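You operate a simulated robot arm through the tools that you are given. There is no shell and no other tool.

Carry out the task below with a simulated two-armed robot. There is one attempt and no reset: what you move stays moved.

JOB
On the bed ledge, fold the grey cloth in half.

It is judged by the outcome, as a careful person would: the job done as asked, and still so three seconds after it is handed in. It fails if anything else is knocked over, pushed out of place, dropped, spilled or broken. Flat cloth is picked up by pressing the open fingertips on it (5 to 10 N) and closing them slowly along it; thin cloth reads only 2 to 8 mm in the jaws.

ROBOT AND FRAMES
Two 7-joint arms with two-finger parallel grippers on one trunk, on a base that moves. Base frame: it is fixed to the floor where the robot stands at the start and does not move with it; the origin is under the middle of the robot, x ahead of it, y to its left, z up; the surface under the hand at the start is at about z = 0.78. Units: m, degrees, N and s.
The left shoulder is at the start at [0.02, 0.17, 1.053], the right one opposite. With the tool pointing down near the work surface each hand reaches from about 0.22 to 0.68 m from the robot's upright axis, wherever it stands, measured 20 degrees to its own side. Places, roughly: bed ledge (144x25 cm) [0.18, -0.4, 0.78]. Payload 3.8 kg a hand.
The TCP of each hand is the grasp point between the finger pads, 0.03 m short of the fingertips. In the tool frame z runs along the fingers and y along their closing line. Largest opening 0.11 m; finger width 0.02, thickness 0.01; the body of the gripper, 0.048 by 0.112 m, starts 0.055 m behind the TCP.
Orientation is told as [roll, pitch, yaw] about the base's x, y, z axes, in that order, counted from this pose: with the fingers straight down and closing along the base's y, the tool's x points along the base's -x, its y along +y and its z along -z.

CONTROLS
- The arms move only by the tool apply_moves. It takes "left_commands", "right_commands" or both (then of equal length, played together; a hand with none holds still); each is a list of rows, each a list of 7 numbers: the shift along the tool's x, y, z in units of 20 mm (1.0 is 20 mm), then the turn, a rotation vector about the tool's x, y, z in units of 6 degrees (1.0 is 6 degrees), then the opening, from 0 (shut) to 1 (fully open). In form: [[x, y, z, rx, ry, rz, jaw], ...]. A call has 1 to 20 rows; each row shifts and turns the commanded pose from where the row before left it, along the tool's axes as they then stand. A call with a number of a shift or a turn outside -1 to 1 is refused whole. Each row takes 0.2 s and may step no farther than 0.05 m and 8.6 degrees from the row before; otherwise, or with a gripper value out of range, the whole call is refused. Where a pose cannot be reached the arm comes as near as it can. A force on the tool above 40 N (or 10 N above the force at the start of the call, whichever is more), or a blocked arm, ends the call early, and 0.2 s more pass. The fingers move at their own pace (about 0.072 m/s each) and stop on an object; they squeeze with about 25 N. The grip force told is the motor's: it shows also when the fingers shut on nothing. Time passes only in rows, and 0.2 s behind the last, so rows that do not move let the fingers close. It gives the time, the measured TCP pose, the force on the tool (base axes), the opening and the grip force at its end, in the units of the frame above (readings bear some noise), with the torque about the TCP (base axes, N m) and any sound that the robot's microphone picked up.
- Cameras (640 x 400 px; columns grow to the right, rows downward): "scene" is now at [0.1139, -0.0018, 1.202]; the picture's right is [-0.08, -1.00, 0.00], its down [-0.49, 0.04, -0.87] and it looks along [0.87, -0.07, -0.49] (base axes); focal length 248 px, centre (320, 200). "left" rides on the left gripper at [0.072, -0.017, -0.103] in its tool frame; the picture's right is [0.23, 0.97, 0.00], its down [-0.76, 0.18, -0.62] and it looks along [-0.61, 0.14, 0.78] (tool axes); focal length 222 px, centre (320, 200). "right" rides on the right gripper at [0.072, 0.017, -0.103] in its tool frame; the picture's right is [-0.23, 0.97, 0.00], its down [-0.76, -0.18, -0.62] and it looks along [-0.61, -0.14, 0.78] (tool axes); focal length 222 px, centre (320, 200). There is no depth. A picture from a camera that has moved, and an enlarged one, comes with that camera's place and axes in the base frame and with its lens. The place of the scene camera against the robot may be out by one fixed shift of up to 0.018 m in any direction.
- snapshot(camera): a new picture of that camera. The clock stands still meanwhile.
- raise_lower(by): moves the trunk up (or, below 0, down) by that many m; the arms and the scene camera ride with it, the base frame stays. It gives what a move gives, with no picture.
- drive_base(legs): drives the robot by 1 to 6 legs, each [ahead, turn to the left] in m and degrees, along the robot's own axes; the way and the turn of a leg run together, so that a leg with both is an arc; at most 1.5 m and 180 degrees a leg. The arms and the cameras ride along, it lands a little off, and it stops where it bumps. It gives what a move gives.
- head_to(pan, tilt): turns the head with the scene camera to pan (to the left, within 80 degrees either way) and tilt (down, from -29 to 69), counted from straight ahead of the robot. It gives what a move gives.
- zoom(camera, box): a new picture of the part [left, top, right, bottom] of that camera's present view, enlarged. The clock stands still meanwhile.
- finish_job(): hands the job in; it is judged then, once.

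Nothing tells you exact positions but the pictures and the camera data. Unless the task says otherwise, let go and move clear before handing in.

The tools are called as name(argument=value, ...) on one line, values as JSON. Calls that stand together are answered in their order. apply_moves: Moves the arms, as the interface text tells. Its arguments: {"type":"object","properties":{"left_commands":{"type":"array"},"right_commands":{"type":"array"}},"required":[]} The other tools are called the same way: raise_lower (by) moves the trunk up or down; drive_base (legs) drives the base; head_to (pan, tilt) turns the head that bears the scene camera; snapshot (camera) takes a picture; zoom (camera, box) takes an enlarged picture of a part of a camera's view; finish_job () hands the job in.

At the start:

```text
t: 0.0
left_tool_pos: [0.4759, 0.2176, 0.9823]
left_ee_rot: [0.1, 0.0, -0.1]
left_contact_force: [-0.7, 0.5, 0.5]
left_ft_torque: [0.0, 0.02, -0.01]
left_gripper_width: 0.1099
left_grasp_force: 0.1
right_tool_pos: [0.4147, -0.1874, 1.0187]
right_ee_rot: [0.0, 0.0, 0.0]
right_contact_force: [0.0, -0.4, -0.4]
right_ft_torque: [-0.01, 0.01, 0.01]
right_gripper_width: 0.1101
right_grasp_force: 0.1
trunk travel left (down, up): [-0.15, 0.42]
robot x, y, heading: [0.0022, 0.0002, 0.2]
head pan, tilt (commanded): [-4.4, 29.2]
```

scene: 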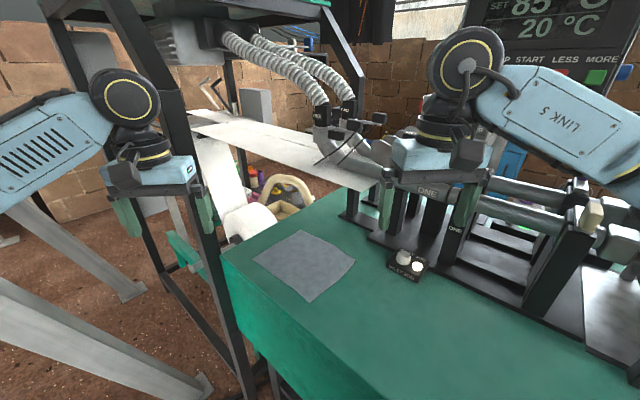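
right: 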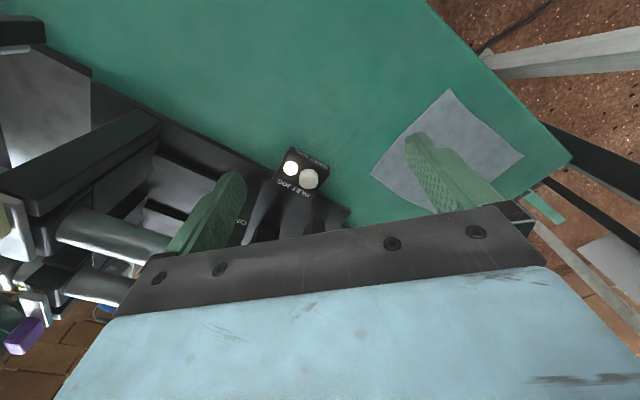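
left: 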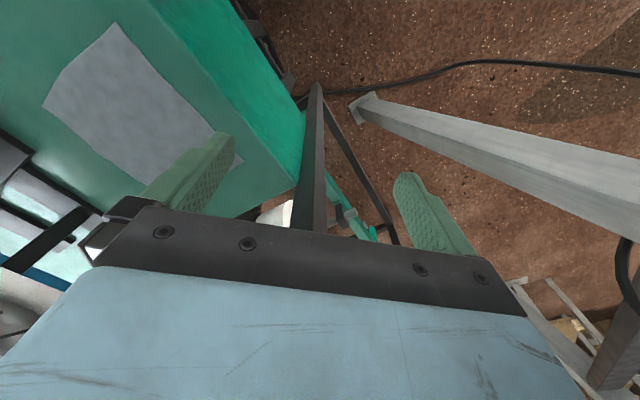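

The grey cloth lies diagonally near the far-left end of the green ledge, centred at about (0.57, 0.0), with the machine and a small black box to its right. I'll look closer before moving anything.

zoom(camera="scene", box=[200, 180, 460, 342])

zoom(camera="left", box=[0, 0, 320, 200])

zoom(camera="right", box=[240, 50, 640, 300])

```text
2.46 times, centred on (330, 261) of scene
camera zoom: at [0.1139, -0.0018, 1.202], right [-0.08, -1.0, 0.0], down [-0.49, 0.04, -0.87], along [0.87, -0.07, -0.49], focal length 611 px, centre (295, 50)
```

zoom: 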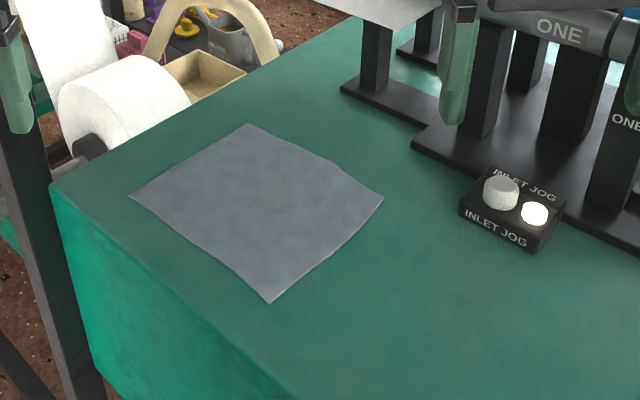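

```text
2.00 times, centred on (160, 100) of left
camera zoom: at [0.4039, 0.2017, 1.0851], right [-0.23, 0.97, 0.0], down [0.76, 0.18, 0.62], along [0.61, 0.14, -0.78], focal length 444 px, centre (640, 400)
```

zoom: 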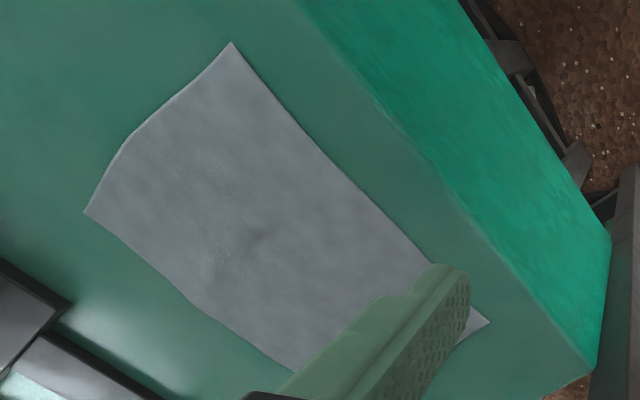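

```text
1.60 times, centred on (440, 175) of right
camera zoom: at [0.3427, -0.1717, 1.1218], right [0.23, 0.97, 0.0], down [0.76, -0.18, 0.62], along [0.61, -0.14, -0.78], focal length 355 px, centre (128, 240)
```

zoom: 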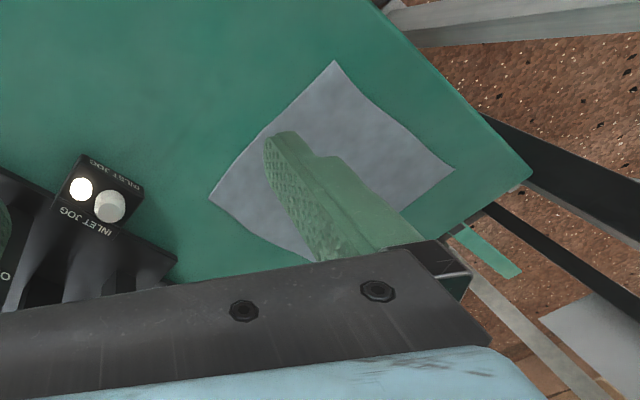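

I place the cloth corners at about B (0.455, -0.012), L (0.596, 0.126), R (0.572, -0.132) and T (0.70, 0.003). T is at the edge of reach, so I'll check the space between the robot and the ledge before deciding where to stand.

head_to(pan=-35, tilt=60)

snapshot(camera="scene")

head_to(pan=10, tilt=55)

snapshot(camera="scene")

head_to(pan=-40, tilt=20)

snapshot(camera="scene")

```text
t: 1.0
left_tool_pos: [0.4761, 0.218, 0.9826]
left_ee_rot: [0.0, -0.1, 0.0]
left_contact_force: [0.4, 0.1, -0.1]
left_ft_torque: [0.01, -0.03, 0.03]
left_gripper_width: 0.11
left_grasp_force: 0.1
right_tool_pos: [0.4139, -0.187, 1.0177]
right_ee_rot: [0.0, 0.0, 0.0]
right_contact_force: [0.5, -0.1, -0.1]
right_ft_torque: [0.01, -0.03, 0.0]
right_gripper_width: 0.11
right_grasp_force: 0.1
trunk travel left (down, up): [-0.15, 0.42]
robot x, y, heading: [0.0015, 0.0003, -0.1]
head pan, tilt (commanded): [-35.0, 60.0]
```

```text
taken
camera scene: at [0.0781, -0.033, 1.1587], right [-0.57, -0.82, 0.0], down [-0.71, 0.5, -0.5], along [0.41, -0.29, -0.87], focal length 248 px, centre (320, 200)
```

scene: 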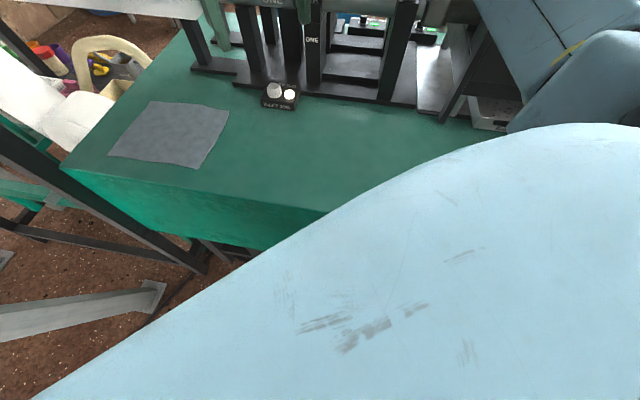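

```text
t: 2.1
left_tool_pos: [0.476, 0.2185, 0.9829]
left_ee_rot: [0.0, 0.0, 0.1]
left_contact_force: [0.5, 0.3, -0.4]
left_ft_torque: [0.0, 0.0, -0.03]
left_gripper_width: 0.11
left_grasp_force: 0.0
right_tool_pos: [0.4147, -0.1877, 1.0183]
right_ee_rot: [0.1, -0.1, 0.0]
right_contact_force: [1.0, -0.7, 0.2]
right_ft_torque: [0.0, -0.02, 0.0]
right_gripper_width: 0.1101
right_grasp_force: 0.1
trunk travel left (down, up): [-0.15, 0.42]
robot x, y, heading: [0.0022, -0.0008, -0.1]
head pan, tilt (commanded): [10.0, 55.0]
```

```text
taken
camera scene: at [0.0944, 0.0177, 1.1647], right [0.17, -0.98, 0.0], down [-0.81, -0.14, -0.57], along [0.56, 0.1, -0.82], focal length 248 px, centre (320, 200)
```

scene: 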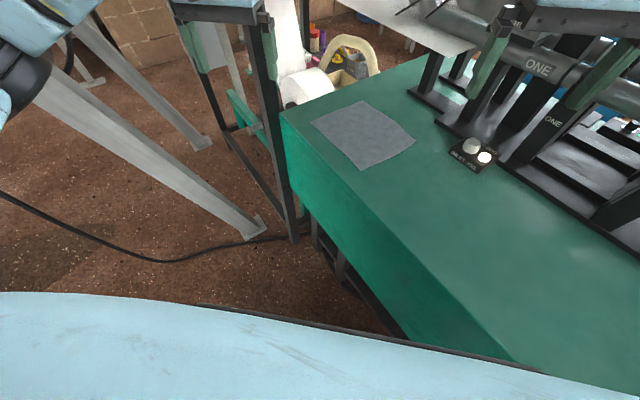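

```text
t: 3.3
left_tool_pos: [0.4769, 0.2192, 0.9816]
left_ee_rot: [0.0, 0.0, 0.0]
left_contact_force: [-0.6, 0.3, -0.4]
left_ft_torque: [-0.03, 0.01, 0.01]
left_gripper_width: 0.1102
left_grasp_force: 0.1
right_tool_pos: [0.4143, -0.1876, 1.0181]
right_ee_rot: [0.0, 0.0, 0.0]
right_contact_force: [-0.3, 0.0, 0.4]
right_ft_torque: [-0.03, 0.01, 0.03]
right_gripper_width: 0.1099
right_grasp_force: 0.0
trunk travel left (down, up): [-0.15, 0.42]
robot x, y, heading: [-0.0018, 0.001, -0.0]
head pan, tilt (commanded): [-40.0, 20.0]
```

```text
taken
camera scene: at [0.0948, -0.0546, 1.2168], right [-0.64, -0.77, 0.0], down [-0.26, 0.22, -0.94], along [0.72, -0.6, -0.34], focal length 248 px, centre (320, 200)
```

scene: 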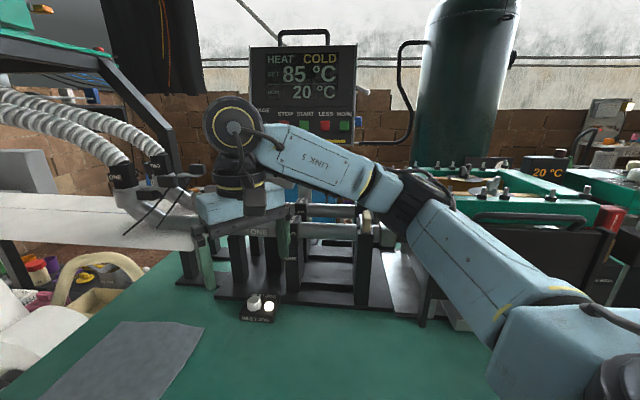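

The ledge runs at 45° to the robot, and a vertical post stands near (0.64, 0.235). I plan to shift the robot slightly along the ledge so all four corners are in reach. First I'll check the left side and pull the left hand in.

apply_moves(left_commands=[[1, 0, 0, 0, 0, 0, 1], [1, 0, 0, 0, 0, 0, 1], [1, 0, 0, 0, 0, 0, 1], [1, 0, 0, 0, 0, 0, 1], [1, 0, 0, 0, 0, 0, 1], [1, 0, 0, 0, 0, 0, 1], [0, 0, 0, 0, 0, 0, 1]])

head_to(pan=60, tilt=25)

snapshot(camera="scene")

```text
t: 4.9
left_tool_pos: [0.3545, 0.2185, 0.983]
left_ee_rot: [-0.1, -0.1, 0.0]
left_contact_force: [0.5, -0.4, -1.1]
left_ft_torque: [0.01, 0.0, 0.05]
left_gripper_width: 0.11
left_grasp_force: 0.0
right_tool_pos: [0.4139, -0.1868, 1.0195]
right_ee_rot: [0.0, 0.0, -0.1]
right_contact_force: [0.5, 0.2, -0.7]
right_ft_torque: [0.01, 0.07, 0.03]
right_gripper_width: 0.1099
right_grasp_force: 0.1
trunk travel left (down, up): [-0.15, 0.42]
robot x, y, heading: [0.0005, -0.0002, -0.1]
head pan, tilt (commanded): [-40.0, 20.0]
```

```text
t: 6.6
left_tool_pos: [0.3548, 0.2182, 0.9815]
left_ee_rot: [0.0, 0.0, -0.1]
left_contact_force: [-0.4, 0.6, 0.2]
left_ft_torque: [-0.02, 0.02, 0.03]
left_gripper_width: 0.1099
left_grasp_force: 0.0
right_tool_pos: [0.4134, -0.1881, 1.0177]
right_ee_rot: [0.0, -0.1, 0.0]
right_contact_force: [-0.8, 0.2, 0.7]
right_ft_torque: [0.01, 0.0, 0.02]
right_gripper_width: 0.11
right_grasp_force: 0.0
trunk travel left (down, up): [-0.15, 0.42]
robot x, y, heading: [0.0002, -0.0008, 0.4]
head pan, tilt (commanded): [60.0, 25.0]
```

```text
taken
camera scene: at [0.0695, 0.085, 1.2088], right [0.87, -0.5, 0.0], down [-0.21, -0.37, -0.91], along [0.45, 0.78, -0.42], focal length 248 px, centre (320, 200)
```

scene: 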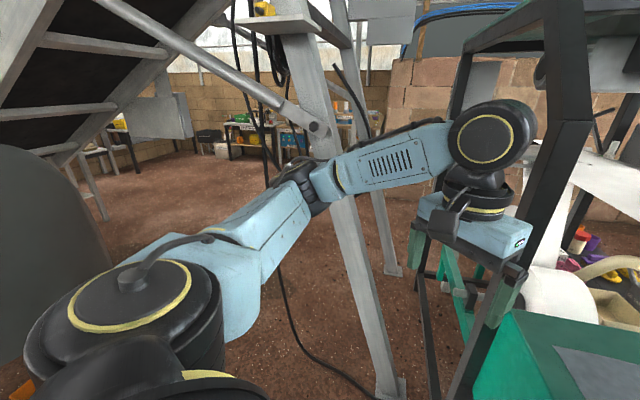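

The left side is clear within the arm's radius. I'll turn along the ledge, move about 8 cm parallel to it, then turn to face the cloth.

drive_base(legs=[[0, 45], [0.08, 0], [0, -60]])

head_to(pan=10, tilt=42)

snapshot(camera="scene")

```text
t: 12.4
left_tool_pos: [0.4572, 0.1726, 0.9822]
left_ee_rot: [0.0, 0.0, -15.5]
left_contact_force: [-0.2, 0.4, 0.0]
left_ft_torque: [0.02, 0.01, -0.02]
left_gripper_width: 0.1102
left_grasp_force: 0.1
right_tool_pos: [0.4066, -0.2342, 1.0191]
right_ee_rot: [0.0, -0.1, -15.6]
right_contact_force: [0.0, 0.1, 0.1]
right_ft_torque: [0.01, -0.05, -0.02]
right_gripper_width: 0.1102
right_grasp_force: 0.1
trunk travel left (down, up): [-0.15, 0.42]
robot x, y, heading: [0.0571, 0.0569, -15.7]
head pan, tilt (commanded): [60.0, 25.0]
```

```text
t: 13.6
left_tool_pos: [0.4557, 0.1723, 0.9822]
left_ee_rot: [0.0, 0.0, -15.5]
left_contact_force: [0.6, 0.2, -0.1]
left_ft_torque: [0.01, 0.0, -0.01]
left_gripper_width: 0.11
left_grasp_force: 0.1
right_tool_pos: [0.4064, -0.2347, 1.0177]
right_ee_rot: [0.0, 0.0, -15.6]
right_contact_force: [0.3, -0.3, 0.1]
right_ft_torque: [-0.02, 0.02, 0.0]
right_gripper_width: 0.1097
right_grasp_force: 0.0
trunk travel left (down, up): [-0.15, 0.42]
robot x, y, heading: [0.057, 0.0637, -15.7]
head pan, tilt (commanded): [10.0, 42.0]
```

```text
taken
camera scene: at [0.163, 0.0486, 1.1825], right [-0.1, -1.0, 0.0], down [-0.67, 0.06, -0.74], along [0.74, -0.07, -0.67], focal length 248 px, centre (320, 200)
```

scene: 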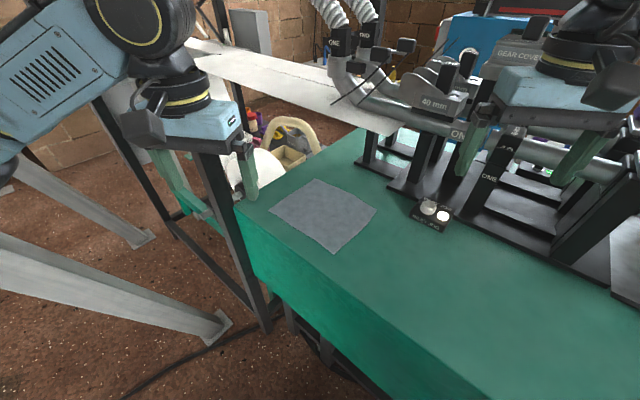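

The robot is now at (0.057, 0.06), heading -15.7°, and nothing has moved. Next I'll turn both grippers to yaw +45° so they close across the ledge, and bring the right hand back from the machine.

apply_moves(left_commands=[[0, 0, 0, 0, 0, 0, 1], [0, 0, 0, 0, 0, 0, 1], [0, 0, 0, 0, 0, 0, 1], [0, 0, 0, 0, 0, 0, 1], [0, 0, 0, 0, 0, -1, 1], [0, 0, 0, 0, 0, -1, 1], [0, 0, 0, 0, 0, -1, 1], [0, 0, 0, 0, 0, -1, 1], [0, 0, 0, 0, 0, -1, 1], [0, 0, 0, 0, 0, -1, 1], [0, 0, 0, 0, 0, -1, 1], [0, 0, 0, 0, 0, -1, 1], [0, 0, 0, 0, 0, -1, 1], [0, 0, 0, 0, 0, -1, 1], [0, 0, 0, 0, 0, -0.08, 1]], right_commands=[[0, 1, 0, 0, 0, 0, 1], [0, 1, 0, 0, 0, 0, 1], [0, 1, 0, 0, 0, 0, 1], [0, 1, 0, 0, 0, 0, 1], [0, 0, 0, 0, 0, -1, 1], [0, 0, 0, 0, 0, -1, 1], [0, 0, 0, 0, 0, -1, 1], [0, 0, 0, 0, 0, -1, 1], [0, 0, 0, 0, 0, -1, 1], [0, 0, 0, 0, 0, -1, 1], [0, 0, 0, 0, 0, -1, 1], [0, 0, 0, 0, 0, -1, 1], [0, 0, 0, 0, 0, -1, 1], [0, 0, 0, 0, 0, -1, 1], [0, 0, 0, 0, 0, -0.08, 1]])

snapshot(camera="left")

snapshot(camera="right")

snapshot(camera="scene")

```text
t: 16.8
left_tool_pos: [0.4571, 0.1717, 0.982]
left_ee_rot: [0.0, 0.0, 45.1]
left_contact_force: [0.6, -0.1, 0.1]
left_ft_torque: [0.02, 0.05, 0.0]
left_gripper_width: 0.1098
left_grasp_force: 0.1
right_tool_pos: [0.4278, -0.157, 1.0182]
right_ee_rot: [0.0, 0.0, 45.0]
right_contact_force: [0.3, 0.0, 0.1]
right_ft_torque: [0.0, -0.02, -0.01]
right_gripper_width: 0.1098
right_grasp_force: 0.0
trunk travel left (down, up): [-0.15, 0.42]
robot x, y, heading: [0.0548, 0.0561, -15.5]
head pan, tilt (commanded): [10.0, 42.0]
```

```text
taken
camera left: at [0.4187, 0.109, 1.0853], right [-0.85, 0.53, 0.0], down [0.41, 0.66, 0.62], along [0.33, 0.53, -0.78], focal length 222 px, centre (320, 200)
```

left: 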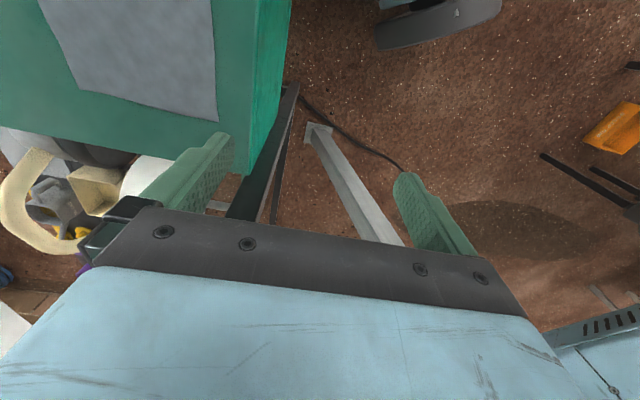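

```text
taken
camera right: at [0.3653, -0.1978, 1.1215], right [-0.53, 0.85, 0.0], down [0.66, 0.41, 0.62], along [0.53, 0.33, -0.78], focal length 222 px, centre (320, 200)
```

right: 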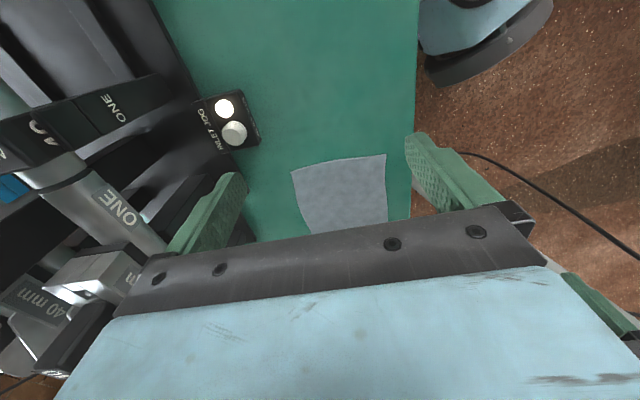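

```text
taken
camera scene: at [0.163, 0.0485, 1.1825], right [-0.1, -1.0, 0.0], down [-0.67, 0.06, -0.74], along [0.74, -0.07, -0.67], focal length 248 px, centre (320, 200)
```

scene: 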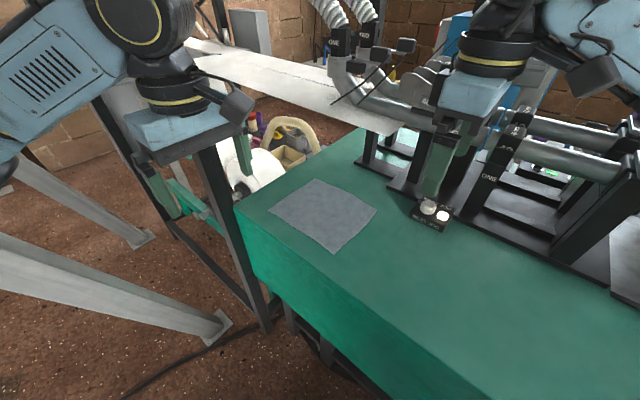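

From both wrist cameras, the cloth is 0.195 m along the ledge and 0.167 m across it. I'll fold the near edge B–L over onto the far edge R–T, moving each hand above its near corner first.

apply_moves(left_commands=[[-0.284, -0.964, 0.3, 0, 0, 0, 0.2], [-0.284, -0.964, 0.3, 0, 0, 0, 0.2], [-0.284, -0.964, 0.3, 0, 0, 0, 0.2], [-0.284, -0.964, 0.3, 0, 0, 0, 0.2], [-0.284, -0.964, 0.3, 0, 0, 0, 0.2], [-0.284, -0.964, 0.3, 0, 0, 0, 0.2], [-0.284, -0.964, 0.3, 0, 0, 0, 0.2], [-0.284, -0.964, 0.3, 0, 0, 0, 0.2], [0, 0, 0, 0, 0, 0, 0.2]], right_commands=[[-0.884, 0.359, 0.5, 0, 0, 0, 0.2], [-0.884, 0.359, 0.5, 0, 0, 0, 0.2], [-0.884, 0.359, 0.5, 0, 0, 0, 0.2], [-0.884, 0.359, 0.5, 0, 0, 0, 0.2], [-0.884, 0.359, 0.5, 0, 0, 0, 0.2], [-0.884, 0.359, 0.5, 0, 0, 0, 0.2], [-0.884, 0.359, 0.5, 0, 0, 0, 0.2], [-0.884, 0.359, 0.5, 0, 0, 0, 0.2], [0, 0, 0, 0, 0, 0, 0.2]])

snapshot(camera="left")

snapshot(camera="right")

snapshot(camera="scene")

```text
t: 18.8
left_tool_pos: [0.5979, 0.0952, 0.9341]
left_ee_rot: [0.0, 0.0, 45.0]
left_contact_force: [-0.1, -0.3, 0.6]
left_ft_torque: [0.04, -0.01, -0.04]
left_gripper_width: 0.0221
left_grasp_force: 0.0
right_tool_pos: [0.4886, -0.0169, 0.9387]
right_ee_rot: [0.0, 0.0, 45.1]
right_contact_force: [-0.2, -1.1, -0.4]
right_ft_torque: [-0.04, 0.01, 0.02]
right_gripper_width: 0.022
right_grasp_force: 0.1
trunk travel left (down, up): [-0.15, 0.42]
robot x, y, heading: [0.06, 0.0578, -15.4]
head pan, tilt (commanded): [10.0, 42.0]
```

```text
taken
camera left: at [0.5595, 0.0335, 1.0367], right [-0.85, 0.53, 0.0], down [0.41, 0.66, 0.62], along [0.33, 0.53, -0.78], focal length 222 px, centre (320, 200)
```

left: 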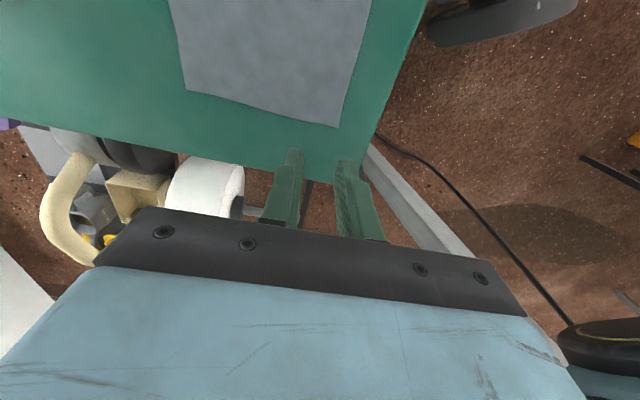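

```text
taken
camera right: at [0.4249, -0.0565, 1.0412], right [-0.53, 0.85, 0.0], down [0.66, 0.41, 0.62], along [0.53, 0.33, -0.78], focal length 222 px, centre (320, 200)
```

right: 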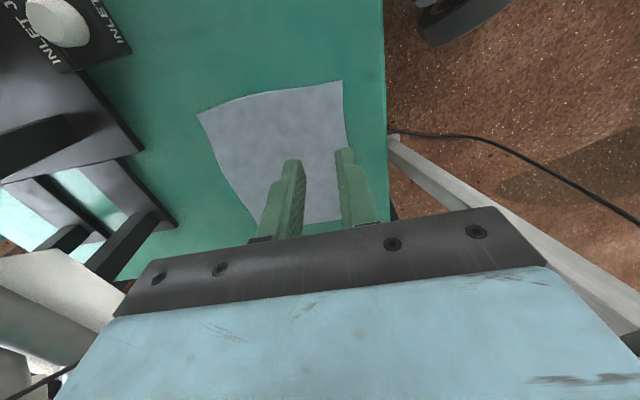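

```text
taken
camera scene: at [0.1629, 0.0485, 1.1825], right [-0.1, -1.0, 0.0], down [-0.67, 0.06, -0.74], along [0.74, -0.07, -0.67], focal length 248 px, centre (320, 200)
```

scene: 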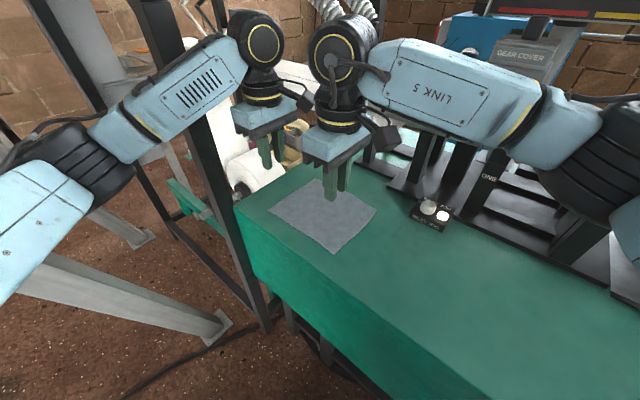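

Both hands are over their near corners and everything agrees with the plan. I'll lower them until the tips are just above the cloth.

apply_moves(left_commands=[[0, 0, 1, 0, 0, 0, 0.2], [0, 0, 1, 0, 0, 0, 0.2], [0, 0, 1, 0, 0, 0, 0.2], [0, 0, 1, 0, 0, 0, 0.2], [0, 0, 1, 0, 0, 0, 0.2], [0, 0, 0.5, 0, 0, 0, 0.2], [0, 0, 0.3, 0, 0, 0, 0.2], [0, 0, 0, 0, 0, 0, 0.2]], right_commands=[[0, 0, 1, 0, 0, 0, 0.2], [0, 0, 1, 0, 0, 0, 0.2], [0, 0, 1, 0, 0, 0, 0.2], [0, 0, 1, 0, 0, 0, 0.2], [0, 0, 1, 0, 0, 0, 0.2], [0, 0, 0.7, 0, 0, 0, 0.2], [0, 0, 0.3, 0, 0, 0, 0.2], [0, 0, 0, 0, 0, 0, 0.2]])

zoom(camera="left", box=[200, 60, 440, 210])

zoom(camera="right", box=[200, 60, 440, 210])

zoom(camera="scene", box=[200, 0, 456, 160])

zoom(camera="scene", box=[220, 130, 412, 250])

```text
t: 20.6
left_tool_pos: [0.5964, 0.0957, 0.8181]
left_ee_rot: [0.0, 0.0, 45.0]
left_contact_force: [-0.4, -1.1, -0.5]
left_ft_torque: [0.0, 0.01, 0.03]
left_gripper_width: 0.022
left_grasp_force: 0.1
right_tool_pos: [0.4873, -0.0176, 0.8199]
right_ee_rot: [-0.1, 0.0, 44.9]
right_contact_force: [-0.3, 0.4, 0.5]
right_ft_torque: [0.01, -0.01, 0.03]
right_gripper_width: 0.0222
right_grasp_force: 0.0
trunk travel left (down, up): [-0.15, 0.42]
robot x, y, heading: [0.0582, 0.0565, -15.3]
head pan, tilt (commanded): [10.0, 42.0]
```

```text
2.67 times, centred on (320, 135) of left
camera zoom: at [0.558, 0.0325, 0.9211], right [-0.85, 0.53, 0.0], down [0.41, 0.66, 0.62], along [0.33, 0.53, -0.78], focal length 592 px, centre (320, 373)
```

zoom: 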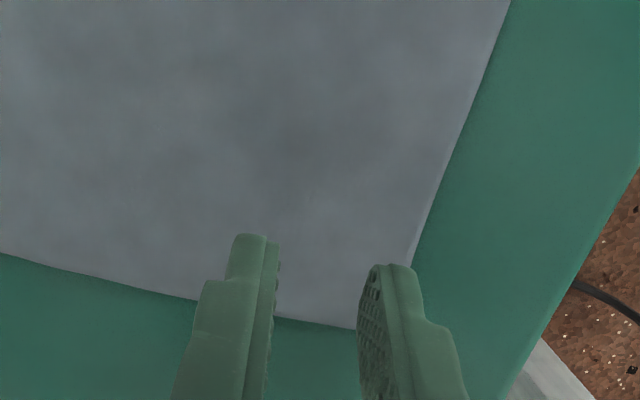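

```text
2.67 times, centred on (320, 135) of right
camera zoom: at [0.425, -0.0569, 0.9228], right [-0.53, 0.85, 0.0], down [0.66, 0.41, 0.62], along [0.53, 0.33, -0.78], focal length 592 px, centre (320, 373)
```

zoom: 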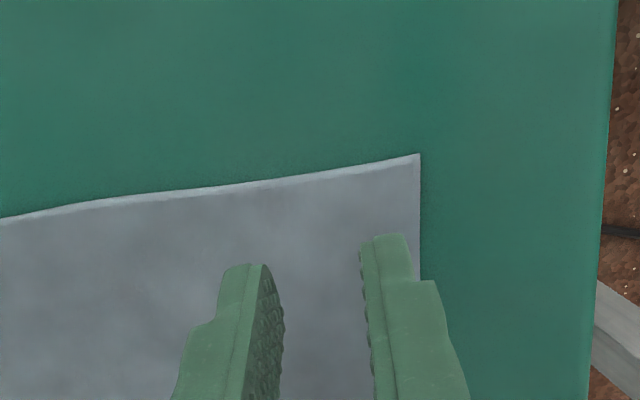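

```text
2.50 times, centred on (328, 80) of scene
camera zoom: at [0.163, 0.0485, 1.1825], right [-0.1, -1.0, 0.0], down [-0.67, 0.06, -0.74], along [0.74, -0.07, -0.67], focal length 621 px, centre (300, 500)
```

zoom: 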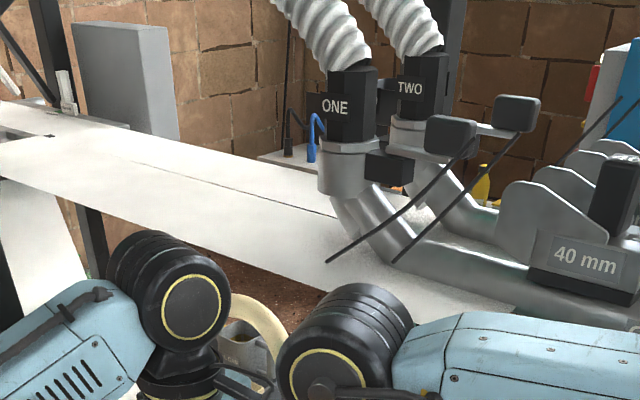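

```text
3.33 times, centred on (316, 190) of scene
camera zoom: at [0.163, 0.0485, 1.1825], right [-0.1, -1.0, 0.0], down [-0.67, 0.06, -0.74], along [0.74, -0.07, -0.67], focal length 828 px, centre (333, 233)
```

zoom: 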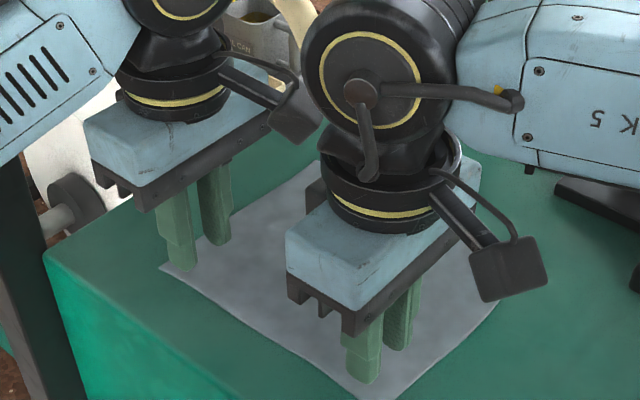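

The tips are about 8 mm above the cloth, with the outer fingers just inside the near edge. I'll press down gently and read the force.

apply_moves(left_commands=[[0, -0.1, 0.15, 0, 0, 0, 0.2], [0, 0, 0.15, 0, 0, 0, 0.2], [0, 0, 0.1, 0, 0, 0, 0.2], [0, 0, 0, 0, 0, 0, 0.2]], right_commands=[[0, 0, 0.2, 0, 0, 0, 0.2], [0, 0, 0.15, 0, 0, 0, 0.2], [0, 0, 0.1, 0, 0, 0, 0.2], [0, 0, 0, 0, 0, 0, 0.2]])

```text
t: 21.6
left_tool_pos: [0.5986, 0.0949, 0.8105]
left_ee_rot: [-0.1, -0.1, 44.9]
left_contact_force: [0.7, 1.4, 8.8]
left_ft_torque: [0.11, 0.03, -0.01]
left_gripper_width: 0.0218
left_grasp_force: 0.2
right_tool_pos: [0.4887, -0.0168, 0.8114]
right_ee_rot: [-0.1, -0.1, 45.0]
right_contact_force: [1.3, 0.3, 10.1]
right_ft_torque: [0.05, 0.09, -0.02]
right_gripper_width: 0.022
right_grasp_force: 0.0
trunk travel left (down, up): [-0.15, 0.42]
robot x, y, heading: [0.0542, 0.0597, -15.5]
head pan, tilt (commanded): [10.0, 42.0]
```

Contact is about 9–10 N on both hands. Now I'll close the fingers slowly along the cloth.

apply_moves(left_commands=[[0, 0, 0, 0, 0, 0, 0.185], [0, 0, 0, 0, 0, 0, 0.17], [0, 0, 0, 0, 0, 0, 0.155], [0, 0, 0, 0, 0, 0, 0.14], [0, 0, 0, 0, 0, 0, 0.125], [0, 0, 0, 0, 0, 0, 0.11], [0, 0, 0, 0, 0, 0, 0.095], [0, 0, 0, 0, 0, 0, 0.08], [0, 0, 0, 0, 0, 0, 0.065], [0, 0, 0, 0, 0, 0, 0.05], [0, 0, 0, 0, 0, 0, 0.035], [0, 0, 0, 0, 0, 0, 0.02], [0, 0, 0, 0, 0, 0, 0.0], [0, 0, 0, 0, 0, 0, 0.0], [0, 0, 0, 0, 0, 0, 0.0]], right_commands=[[0, 0, -0.02, 0, 0, 0, 0.185], [0, 0, 0, 0, 0, 0, 0.17], [0, 0, 0, 0, 0, 0, 0.155], [0, 0, 0, 0, 0, 0, 0.14], [0, 0, 0, 0, 0, 0, 0.125], [0, 0, 0, 0, 0, 0, 0.11], [0, 0, 0, 0, 0, 0, 0.095], [0, 0, 0, 0, 0, 0, 0.08], [0, 0, 0, 0, 0, 0, 0.065], [0, 0, 0, 0, 0, 0, 0.05], [0, 0, 0, 0, 0, 0, 0.035], [0, 0, 0, 0, 0, 0, 0.02], [0, 0, 0, 0, 0, 0, 0.0], [0, 0, 0, 0, 0, 0, 0.0], [0, 0, 0, 0, 0, 0, 0.0]])

zoom(camera="left", box=[200, 60, 440, 210])

zoom(camera="right", box=[200, 60, 440, 210])

zoom(camera="scene", box=[220, 130, 412, 250])

```text
t: 24.8
left_tool_pos: [0.5974, 0.094, 0.8104]
left_ee_rot: [-0.2, -0.1, 45.0]
left_contact_force: [-2.4, 1.3, 23.4]
left_ft_torque: [0.19, 0.1, -0.01]
left_gripper_width: 0.0021
left_grasp_force: 25.1
right_tool_pos: [0.4863, -0.0159, 0.8114]
right_ee_rot: [0.0, 0.0, 44.9]
right_contact_force: [0.6, 0.6, 3.2]
right_ft_torque: [0.0, 0.02, -0.01]
right_gripper_width: 0.0022
right_grasp_force: 25.5
trunk travel left (down, up): [-0.15, 0.42]
robot x, y, heading: [0.0558, 0.0588, -15.6]
head pan, tilt (commanded): [10.0, 42.0]
```

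```text
2.67 times, centred on (320, 135) of left
camera zoom: at [0.5586, 0.031, 0.9143], right [-0.85, 0.53, 0.0], down [0.41, 0.66, 0.62], along [0.33, 0.53, -0.78], focal length 592 px, centre (320, 373)
```

zoom: 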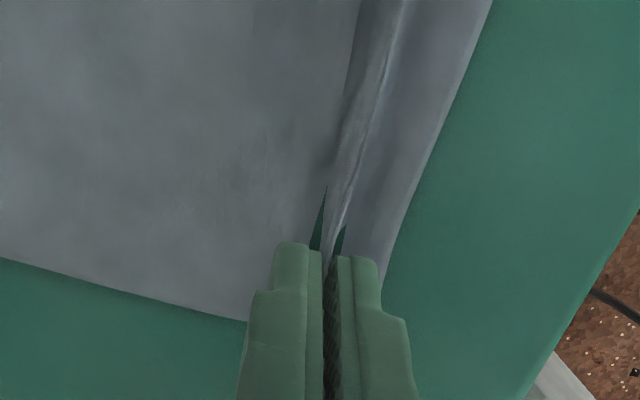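

```text
2.67 times, centred on (320, 135) of right
camera zoom: at [0.4236, -0.0572, 0.915], right [-0.53, 0.85, 0.0], down [0.66, 0.41, 0.62], along [0.53, 0.33, -0.78], focal length 592 px, centre (320, 373)
```

zoom: 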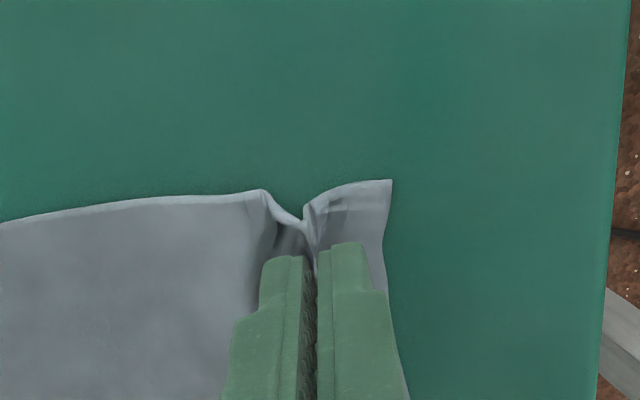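

```text
3.33 times, centred on (316, 190) of scene
camera zoom: at [0.161, 0.0486, 1.1827], right [-0.1, -1.0, 0.0], down [-0.66, 0.06, -0.74], along [0.74, -0.07, -0.67], focal length 828 px, centre (333, 233)
```

zoom: 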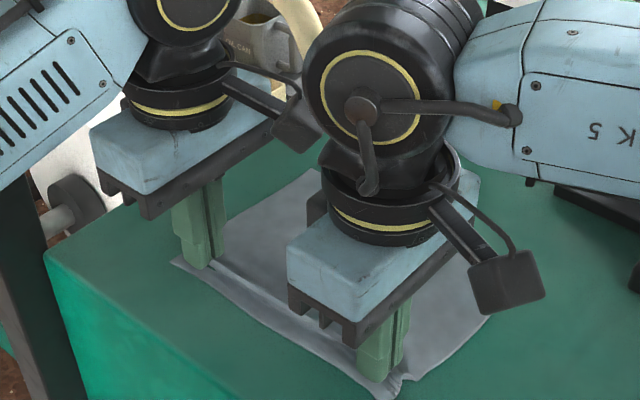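

Both grips hold cloth (about 2 mm in the jaws), but a 1.5 cm flap lies outside the fingers and would double back in the fold. I'll reopen slowly to flatten the cloth and re-grip nearer the edge.

apply_moves(left_commands=[[0, 0, -0.03, 0, 0, 0, 0.03], [0, 0, 0, 0, 0, 0, 0.06], [0, 0, 0, 0, 0, 0, 0.09], [0, 0, 0, 0, 0, 0, 0.12], [0, 0, 0, 0, 0, 0, 0.15], [0, 0, 0, 0, 0, 0, 0.18], [0, 0, 0, 0, 0, 0, 0.21], [0, 0, 0, 0, 0, 0, 0.21], [0, 0, -0.5, 0, 0, 0, 0.21], [0, 0, -0.5, 0, 0, 0, 0.21], [0, 0, 0, 0, 0, 0, 0.21]], right_commands=[[0, 0, 0.0, 0, 0, 0, 0.03], [0, 0, 0, 0, 0, 0, 0.06], [0, 0, 0, 0, 0, 0, 0.09], [0, 0, 0, 0, 0, 0, 0.12], [0, 0, 0, 0, 0, 0, 0.15], [0, 0, 0, 0, 0, 0, 0.18], [0, 0, 0, 0, 0, 0, 0.21], [0, 0, 0, 0, 0, 0, 0.21], [0, 0, -0.5, 0, 0, 0, 0.21], [0, 0, -0.5, 0, 0, 0, 0.21], [0, 0, 0, 0, 0, 0, 0.21]])

zoom(camera="left", box=[200, 60, 440, 210])

zoom(camera="right", box=[200, 60, 440, 210])

zoom(camera="scene", box=[220, 130, 412, 250])

```text
t: 27.2
left_tool_pos: [0.5989, 0.0945, 0.8315]
left_ee_rot: [0.1, 0.0, 45.0]
left_contact_force: [0.3, -0.2, -0.7]
left_ft_torque: [0.04, 0.0, -0.02]
left_gripper_width: 0.0232
left_grasp_force: 0.1
right_tool_pos: [0.4873, -0.017, 0.8306]
right_ee_rot: [0.0, -0.1, 44.9]
right_contact_force: [0.2, 0.8, 0.4]
right_ft_torque: [0.0, -0.03, 0.02]
right_gripper_width: 0.0232
right_grasp_force: 0.1
trunk travel left (down, up): [-0.15, 0.42]
robot x, y, heading: [0.0565, 0.0554, -15.2]
head pan, tilt (commanded): [10.0, 42.0]
```

```text
2.67 times, centred on (320, 135) of left
camera zoom: at [0.5603, 0.0309, 0.9342], right [-0.85, 0.53, 0.0], down [0.41, 0.66, 0.62], along [0.33, 0.53, -0.78], focal length 592 px, centre (320, 373)
```

zoom: 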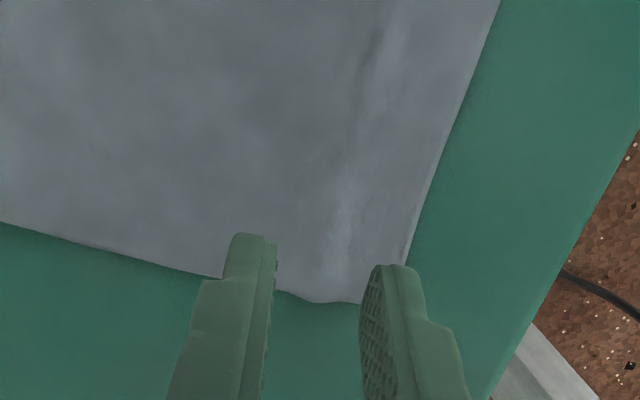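

```text
2.67 times, centred on (320, 135) of right
camera zoom: at [0.4242, -0.0571, 0.9337], right [-0.53, 0.85, 0.0], down [0.66, 0.41, 0.62], along [0.53, 0.33, -0.78], focal length 592 px, centre (320, 373)
```

zoom: 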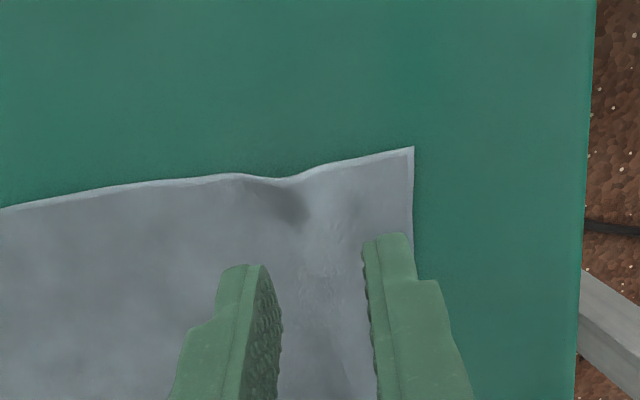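

```text
3.33 times, centred on (316, 190) of scene
camera zoom: at [0.1629, 0.0485, 1.1825], right [-0.1, -1.0, 0.0], down [-0.67, 0.06, -0.74], along [0.74, -0.07, -0.67], focal length 828 px, centre (333, 233)
```

zoom: 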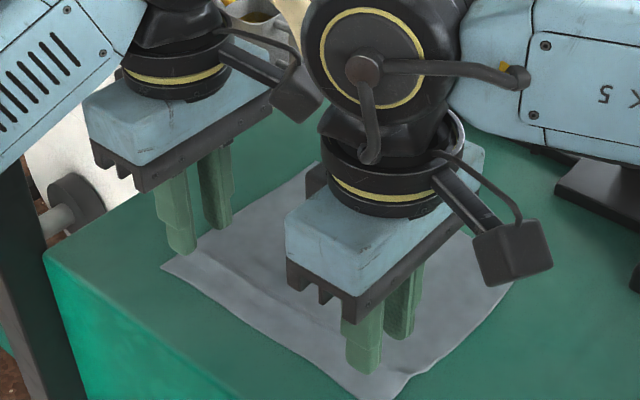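

The cloth flattened back well, and the near edge is again at n ≈ 0.330 (n is my coordinate across the ledge). I'll shift about 16 mm toward that edge, narrow the jaws and press again.

apply_moves(left_commands=[[0, 0.375, 0, 0, 0, 0, 0.127], [0, 0.375, 0, 0, 0, 0, 0.127], [0, 0, 0.5, 0, 0, 0, 0.127], [0, 0, 0.2, 0, 0, 0, 0.127], [0, 0, 0, 0, 0, 0, 0.127]], right_commands=[[0, 0.425, 0, 0, 0, 0, 0.127], [0, 0.425, 0, 0, 0, 0, 0.127], [0, 0, 0.5, 0, 0, 0, 0.127], [0, 0, 0.2, 0, 0, 0, 0.127], [0, 0, 0, 0, 0, 0, 0.127]])

zoom(camera="left", box=[240, 90, 400, 190])

zoom(camera="right", box=[240, 90, 400, 190])

zoom(camera="scene", box=[250, 160, 378, 240])

```text
t: 28.4
left_tool_pos: [0.5885, 0.1052, 0.8153]
left_ee_rot: [-0.1, 0.0, 45.0]
left_contact_force: [-0.8, 0.2, 0.5]
left_ft_torque: [0.01, -0.02, -0.04]
left_gripper_width: 0.0139
left_grasp_force: 0.1
right_tool_pos: [0.4752, -0.0044, 0.8162]
right_ee_rot: [0.1, 0.0, 44.9]
right_contact_force: [0.1, 0.0, -0.1]
right_ft_torque: [0.0, -0.02, 0.0]
right_gripper_width: 0.014
right_grasp_force: 0.1
trunk travel left (down, up): [-0.15, 0.42]
robot x, y, heading: [0.059, 0.0575, -15.5]
head pan, tilt (commanded): [10.0, 42.0]
```

```text
4.00 times, centred on (320, 140) of left
camera zoom: at [0.5502, 0.0413, 0.9194], right [-0.85, 0.53, 0.0], down [0.41, 0.66, 0.62], along [0.33, 0.53, -0.78], focal length 888 px, centre (320, 440)
```

zoom: 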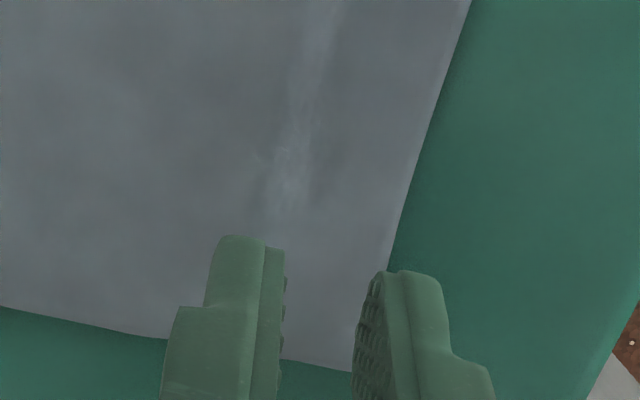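

```text
4.00 times, centred on (320, 140) of right
camera zoom: at [0.4125, -0.0449, 0.9195], right [-0.53, 0.85, 0.0], down [0.66, 0.41, 0.62], along [0.53, 0.33, -0.78], focal length 888 px, centre (320, 440)
```

zoom: 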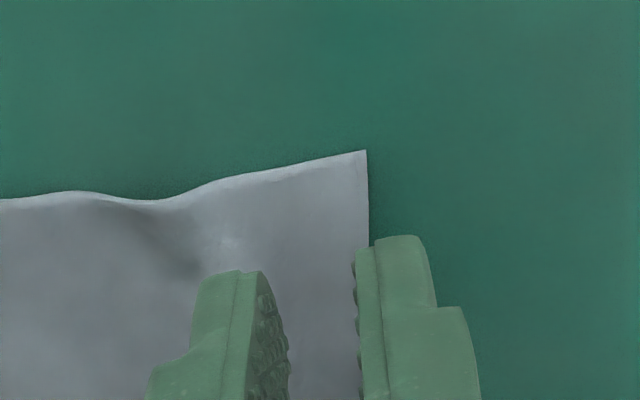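

```text
5.00 times, centred on (314, 200) of scene
camera zoom: at [0.163, 0.0486, 1.1825], right [-0.1, -1.0, 0.0], down [-0.67, 0.06, -0.74], along [0.74, -0.07, -0.67], focal length 1242 px, centre (350, 200)
```

zoom: 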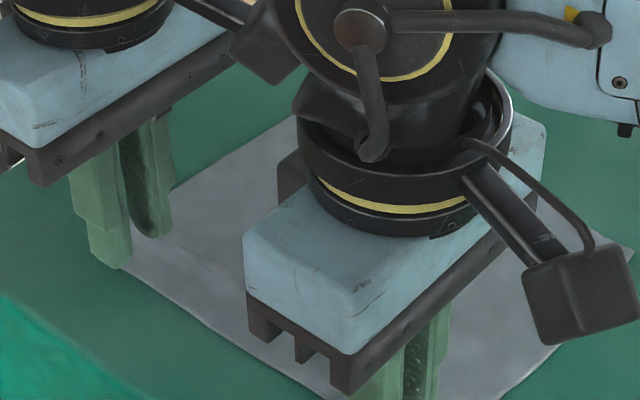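

The outer fingers overlap the edge by about 3 mm. I'll shift 1.5 mm inward, press to contact and check the force.

apply_moves(left_commands=[[0, -0.075, 0.1, 0, 0, 0, 0.127], [0, 0, 0.1, 0, 0, 0, 0.127], [0, 0, 0.1, 0, 0, 0, 0.127], [0, 0, 0, 0, 0, 0, 0.127]], right_commands=[[0, -0.075, 0.1, 0, 0, 0, 0.127], [0, 0, 0.1, 0, 0, 0, 0.127], [0, 0, 0.08, 0, 0, 0, 0.127], [0, 0, 0, 0, 0, 0, 0.127]])

```text
t: 29.4
left_tool_pos: [0.5896, 0.1038, 0.8112]
left_ee_rot: [-0.1, 0.0, 45.1]
left_contact_force: [0.8, -1.0, 4.7]
left_ft_torque: [-0.01, -0.03, 0.03]
left_gripper_width: 0.0138
left_grasp_force: 0.0
right_tool_pos: [0.4757, -0.0049, 0.8117]
right_ee_rot: [-0.1, -0.2, 44.9]
right_contact_force: [1.1, -1.6, 13.8]
right_ft_torque: [-0.02, 0.03, 0.01]
right_gripper_width: 0.014
right_grasp_force: 0.0
trunk travel left (down, up): [-0.15, 0.42]
robot x, y, heading: [0.0551, 0.0569, -15.7]
head pan, tilt (commanded): [10.0, 42.0]
```

Left reads 4.7 N and right 13.8 N. I'll trim both to roughly 8–9 N while closing slowly.

apply_moves(left_commands=[[0, 0, 0.03, 0, 0, 0, 0.127], [0, 0, 0, 0, 0, 0, 0.115], [0, 0, 0, 0, 0, 0, 0.103], [0, 0, 0, 0, 0, 0, 0.091], [0, 0, 0, 0, 0, 0, 0.079], [0, 0, 0, 0, 0, 0, 0.067], [0, 0, 0, 0, 0, 0, 0.055], [0, 0, 0, 0, 0, 0, 0.043], [0, 0, 0, 0, 0, 0, 0.031], [0, 0, 0, 0, 0, 0, 0.019], [0, 0, 0, 0, 0, 0, 0.0], [0, 0, 0, 0, 0, 0, 0.0], [0, 0, 0, 0, 0, 0, 0.0]], right_commands=[[0, 0, -0.04, 0, 0, 0, 0.127], [0, 0, 0, 0, 0, 0, 0.115], [0, 0, 0, 0, 0, 0, 0.103], [0, 0, 0, 0, 0, 0, 0.091], [0, 0, 0, 0, 0, 0, 0.079], [0, 0, 0, 0, 0, 0, 0.067], [0, 0, 0, 0, 0, 0, 0.055], [0, 0, 0, 0, 0, 0, 0.043], [0, 0, 0, 0, 0, 0, 0.031], [0, 0, 0, 0, 0, 0, 0.019], [0, 0, 0, 0, 0, 0, 0.0], [0, 0, 0, 0, 0, 0, 0.0], [0, 0, 0, 0, 0, 0, 0.0]])

zoom(camera="left", box=[240, 90, 400, 190])

zoom(camera="right", box=[240, 90, 400, 190])

zoom(camera="scene", box=[250, 160, 378, 240])

```text
t: 32.2
left_tool_pos: [0.5885, 0.1042, 0.8112]
left_ee_rot: [0.0, -0.1, 45.0]
left_contact_force: [-2.0, 2.4, 25.2]
left_ft_torque: [0.13, 0.05, -0.03]
left_gripper_width: 0.0
left_grasp_force: 24.7
right_tool_pos: [0.4756, -0.0055, 0.8112]
right_ee_rot: [-0.1, -0.2, 45.0]
right_contact_force: [0.5, -0.1, 3.7]
right_ft_torque: [-0.01, 0.01, 0.02]
right_gripper_width: 0.0001
right_grasp_force: 25.8
trunk travel left (down, up): [-0.15, 0.42]
robot x, y, heading: [0.0566, 0.0573, -15.5]
head pan, tilt (commanded): [10.0, 42.0]
```

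```text
4.00 times, centred on (320, 140) of left
camera zoom: at [0.5502, 0.0409, 0.9144], right [-0.85, 0.53, 0.0], down [0.41, 0.66, 0.62], along [0.33, 0.53, -0.78], focal length 888 px, centre (320, 440)
```

zoom: 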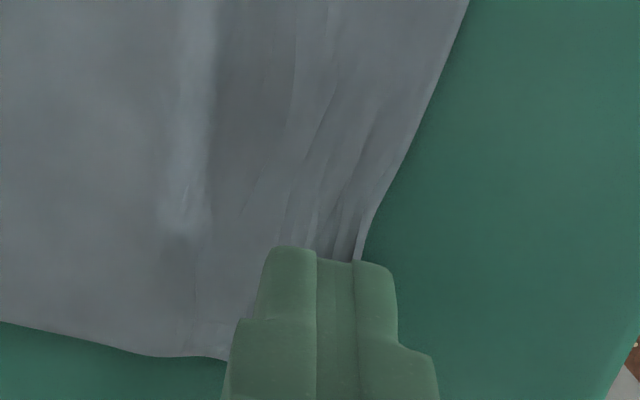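

```text
4.00 times, centred on (320, 140) of right
camera zoom: at [0.4122, -0.0458, 0.915], right [-0.53, 0.85, 0.0], down [0.66, 0.41, 0.62], along [0.53, 0.33, -0.78], focal length 888 px, centre (320, 440)
```

zoom: 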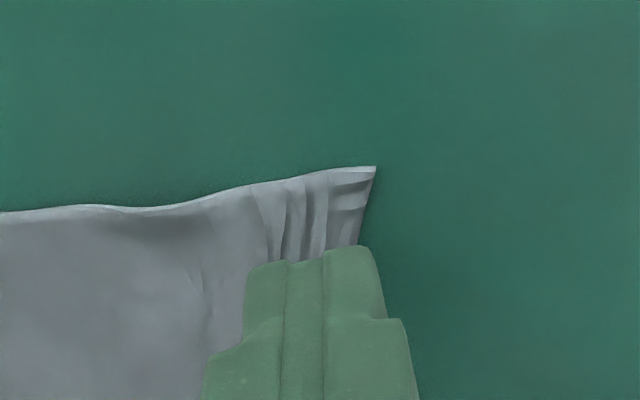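

```text
5.00 times, centred on (314, 200) of scene
camera zoom: at [0.161, 0.0486, 1.1828], right [-0.1, -1.0, 0.0], down [-0.66, 0.06, -0.74], along [0.74, -0.07, -0.67], focal length 1242 px, centre (350, 200)
```

zoom: 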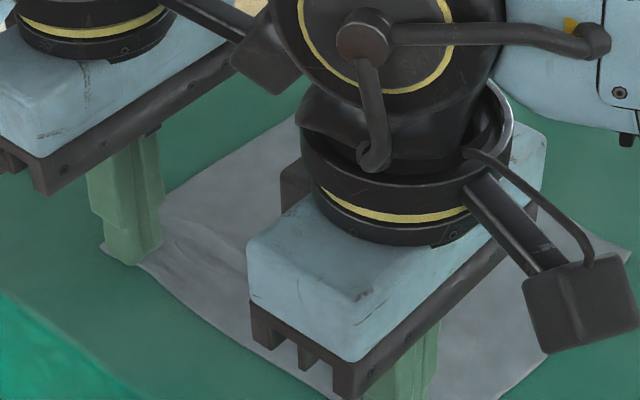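

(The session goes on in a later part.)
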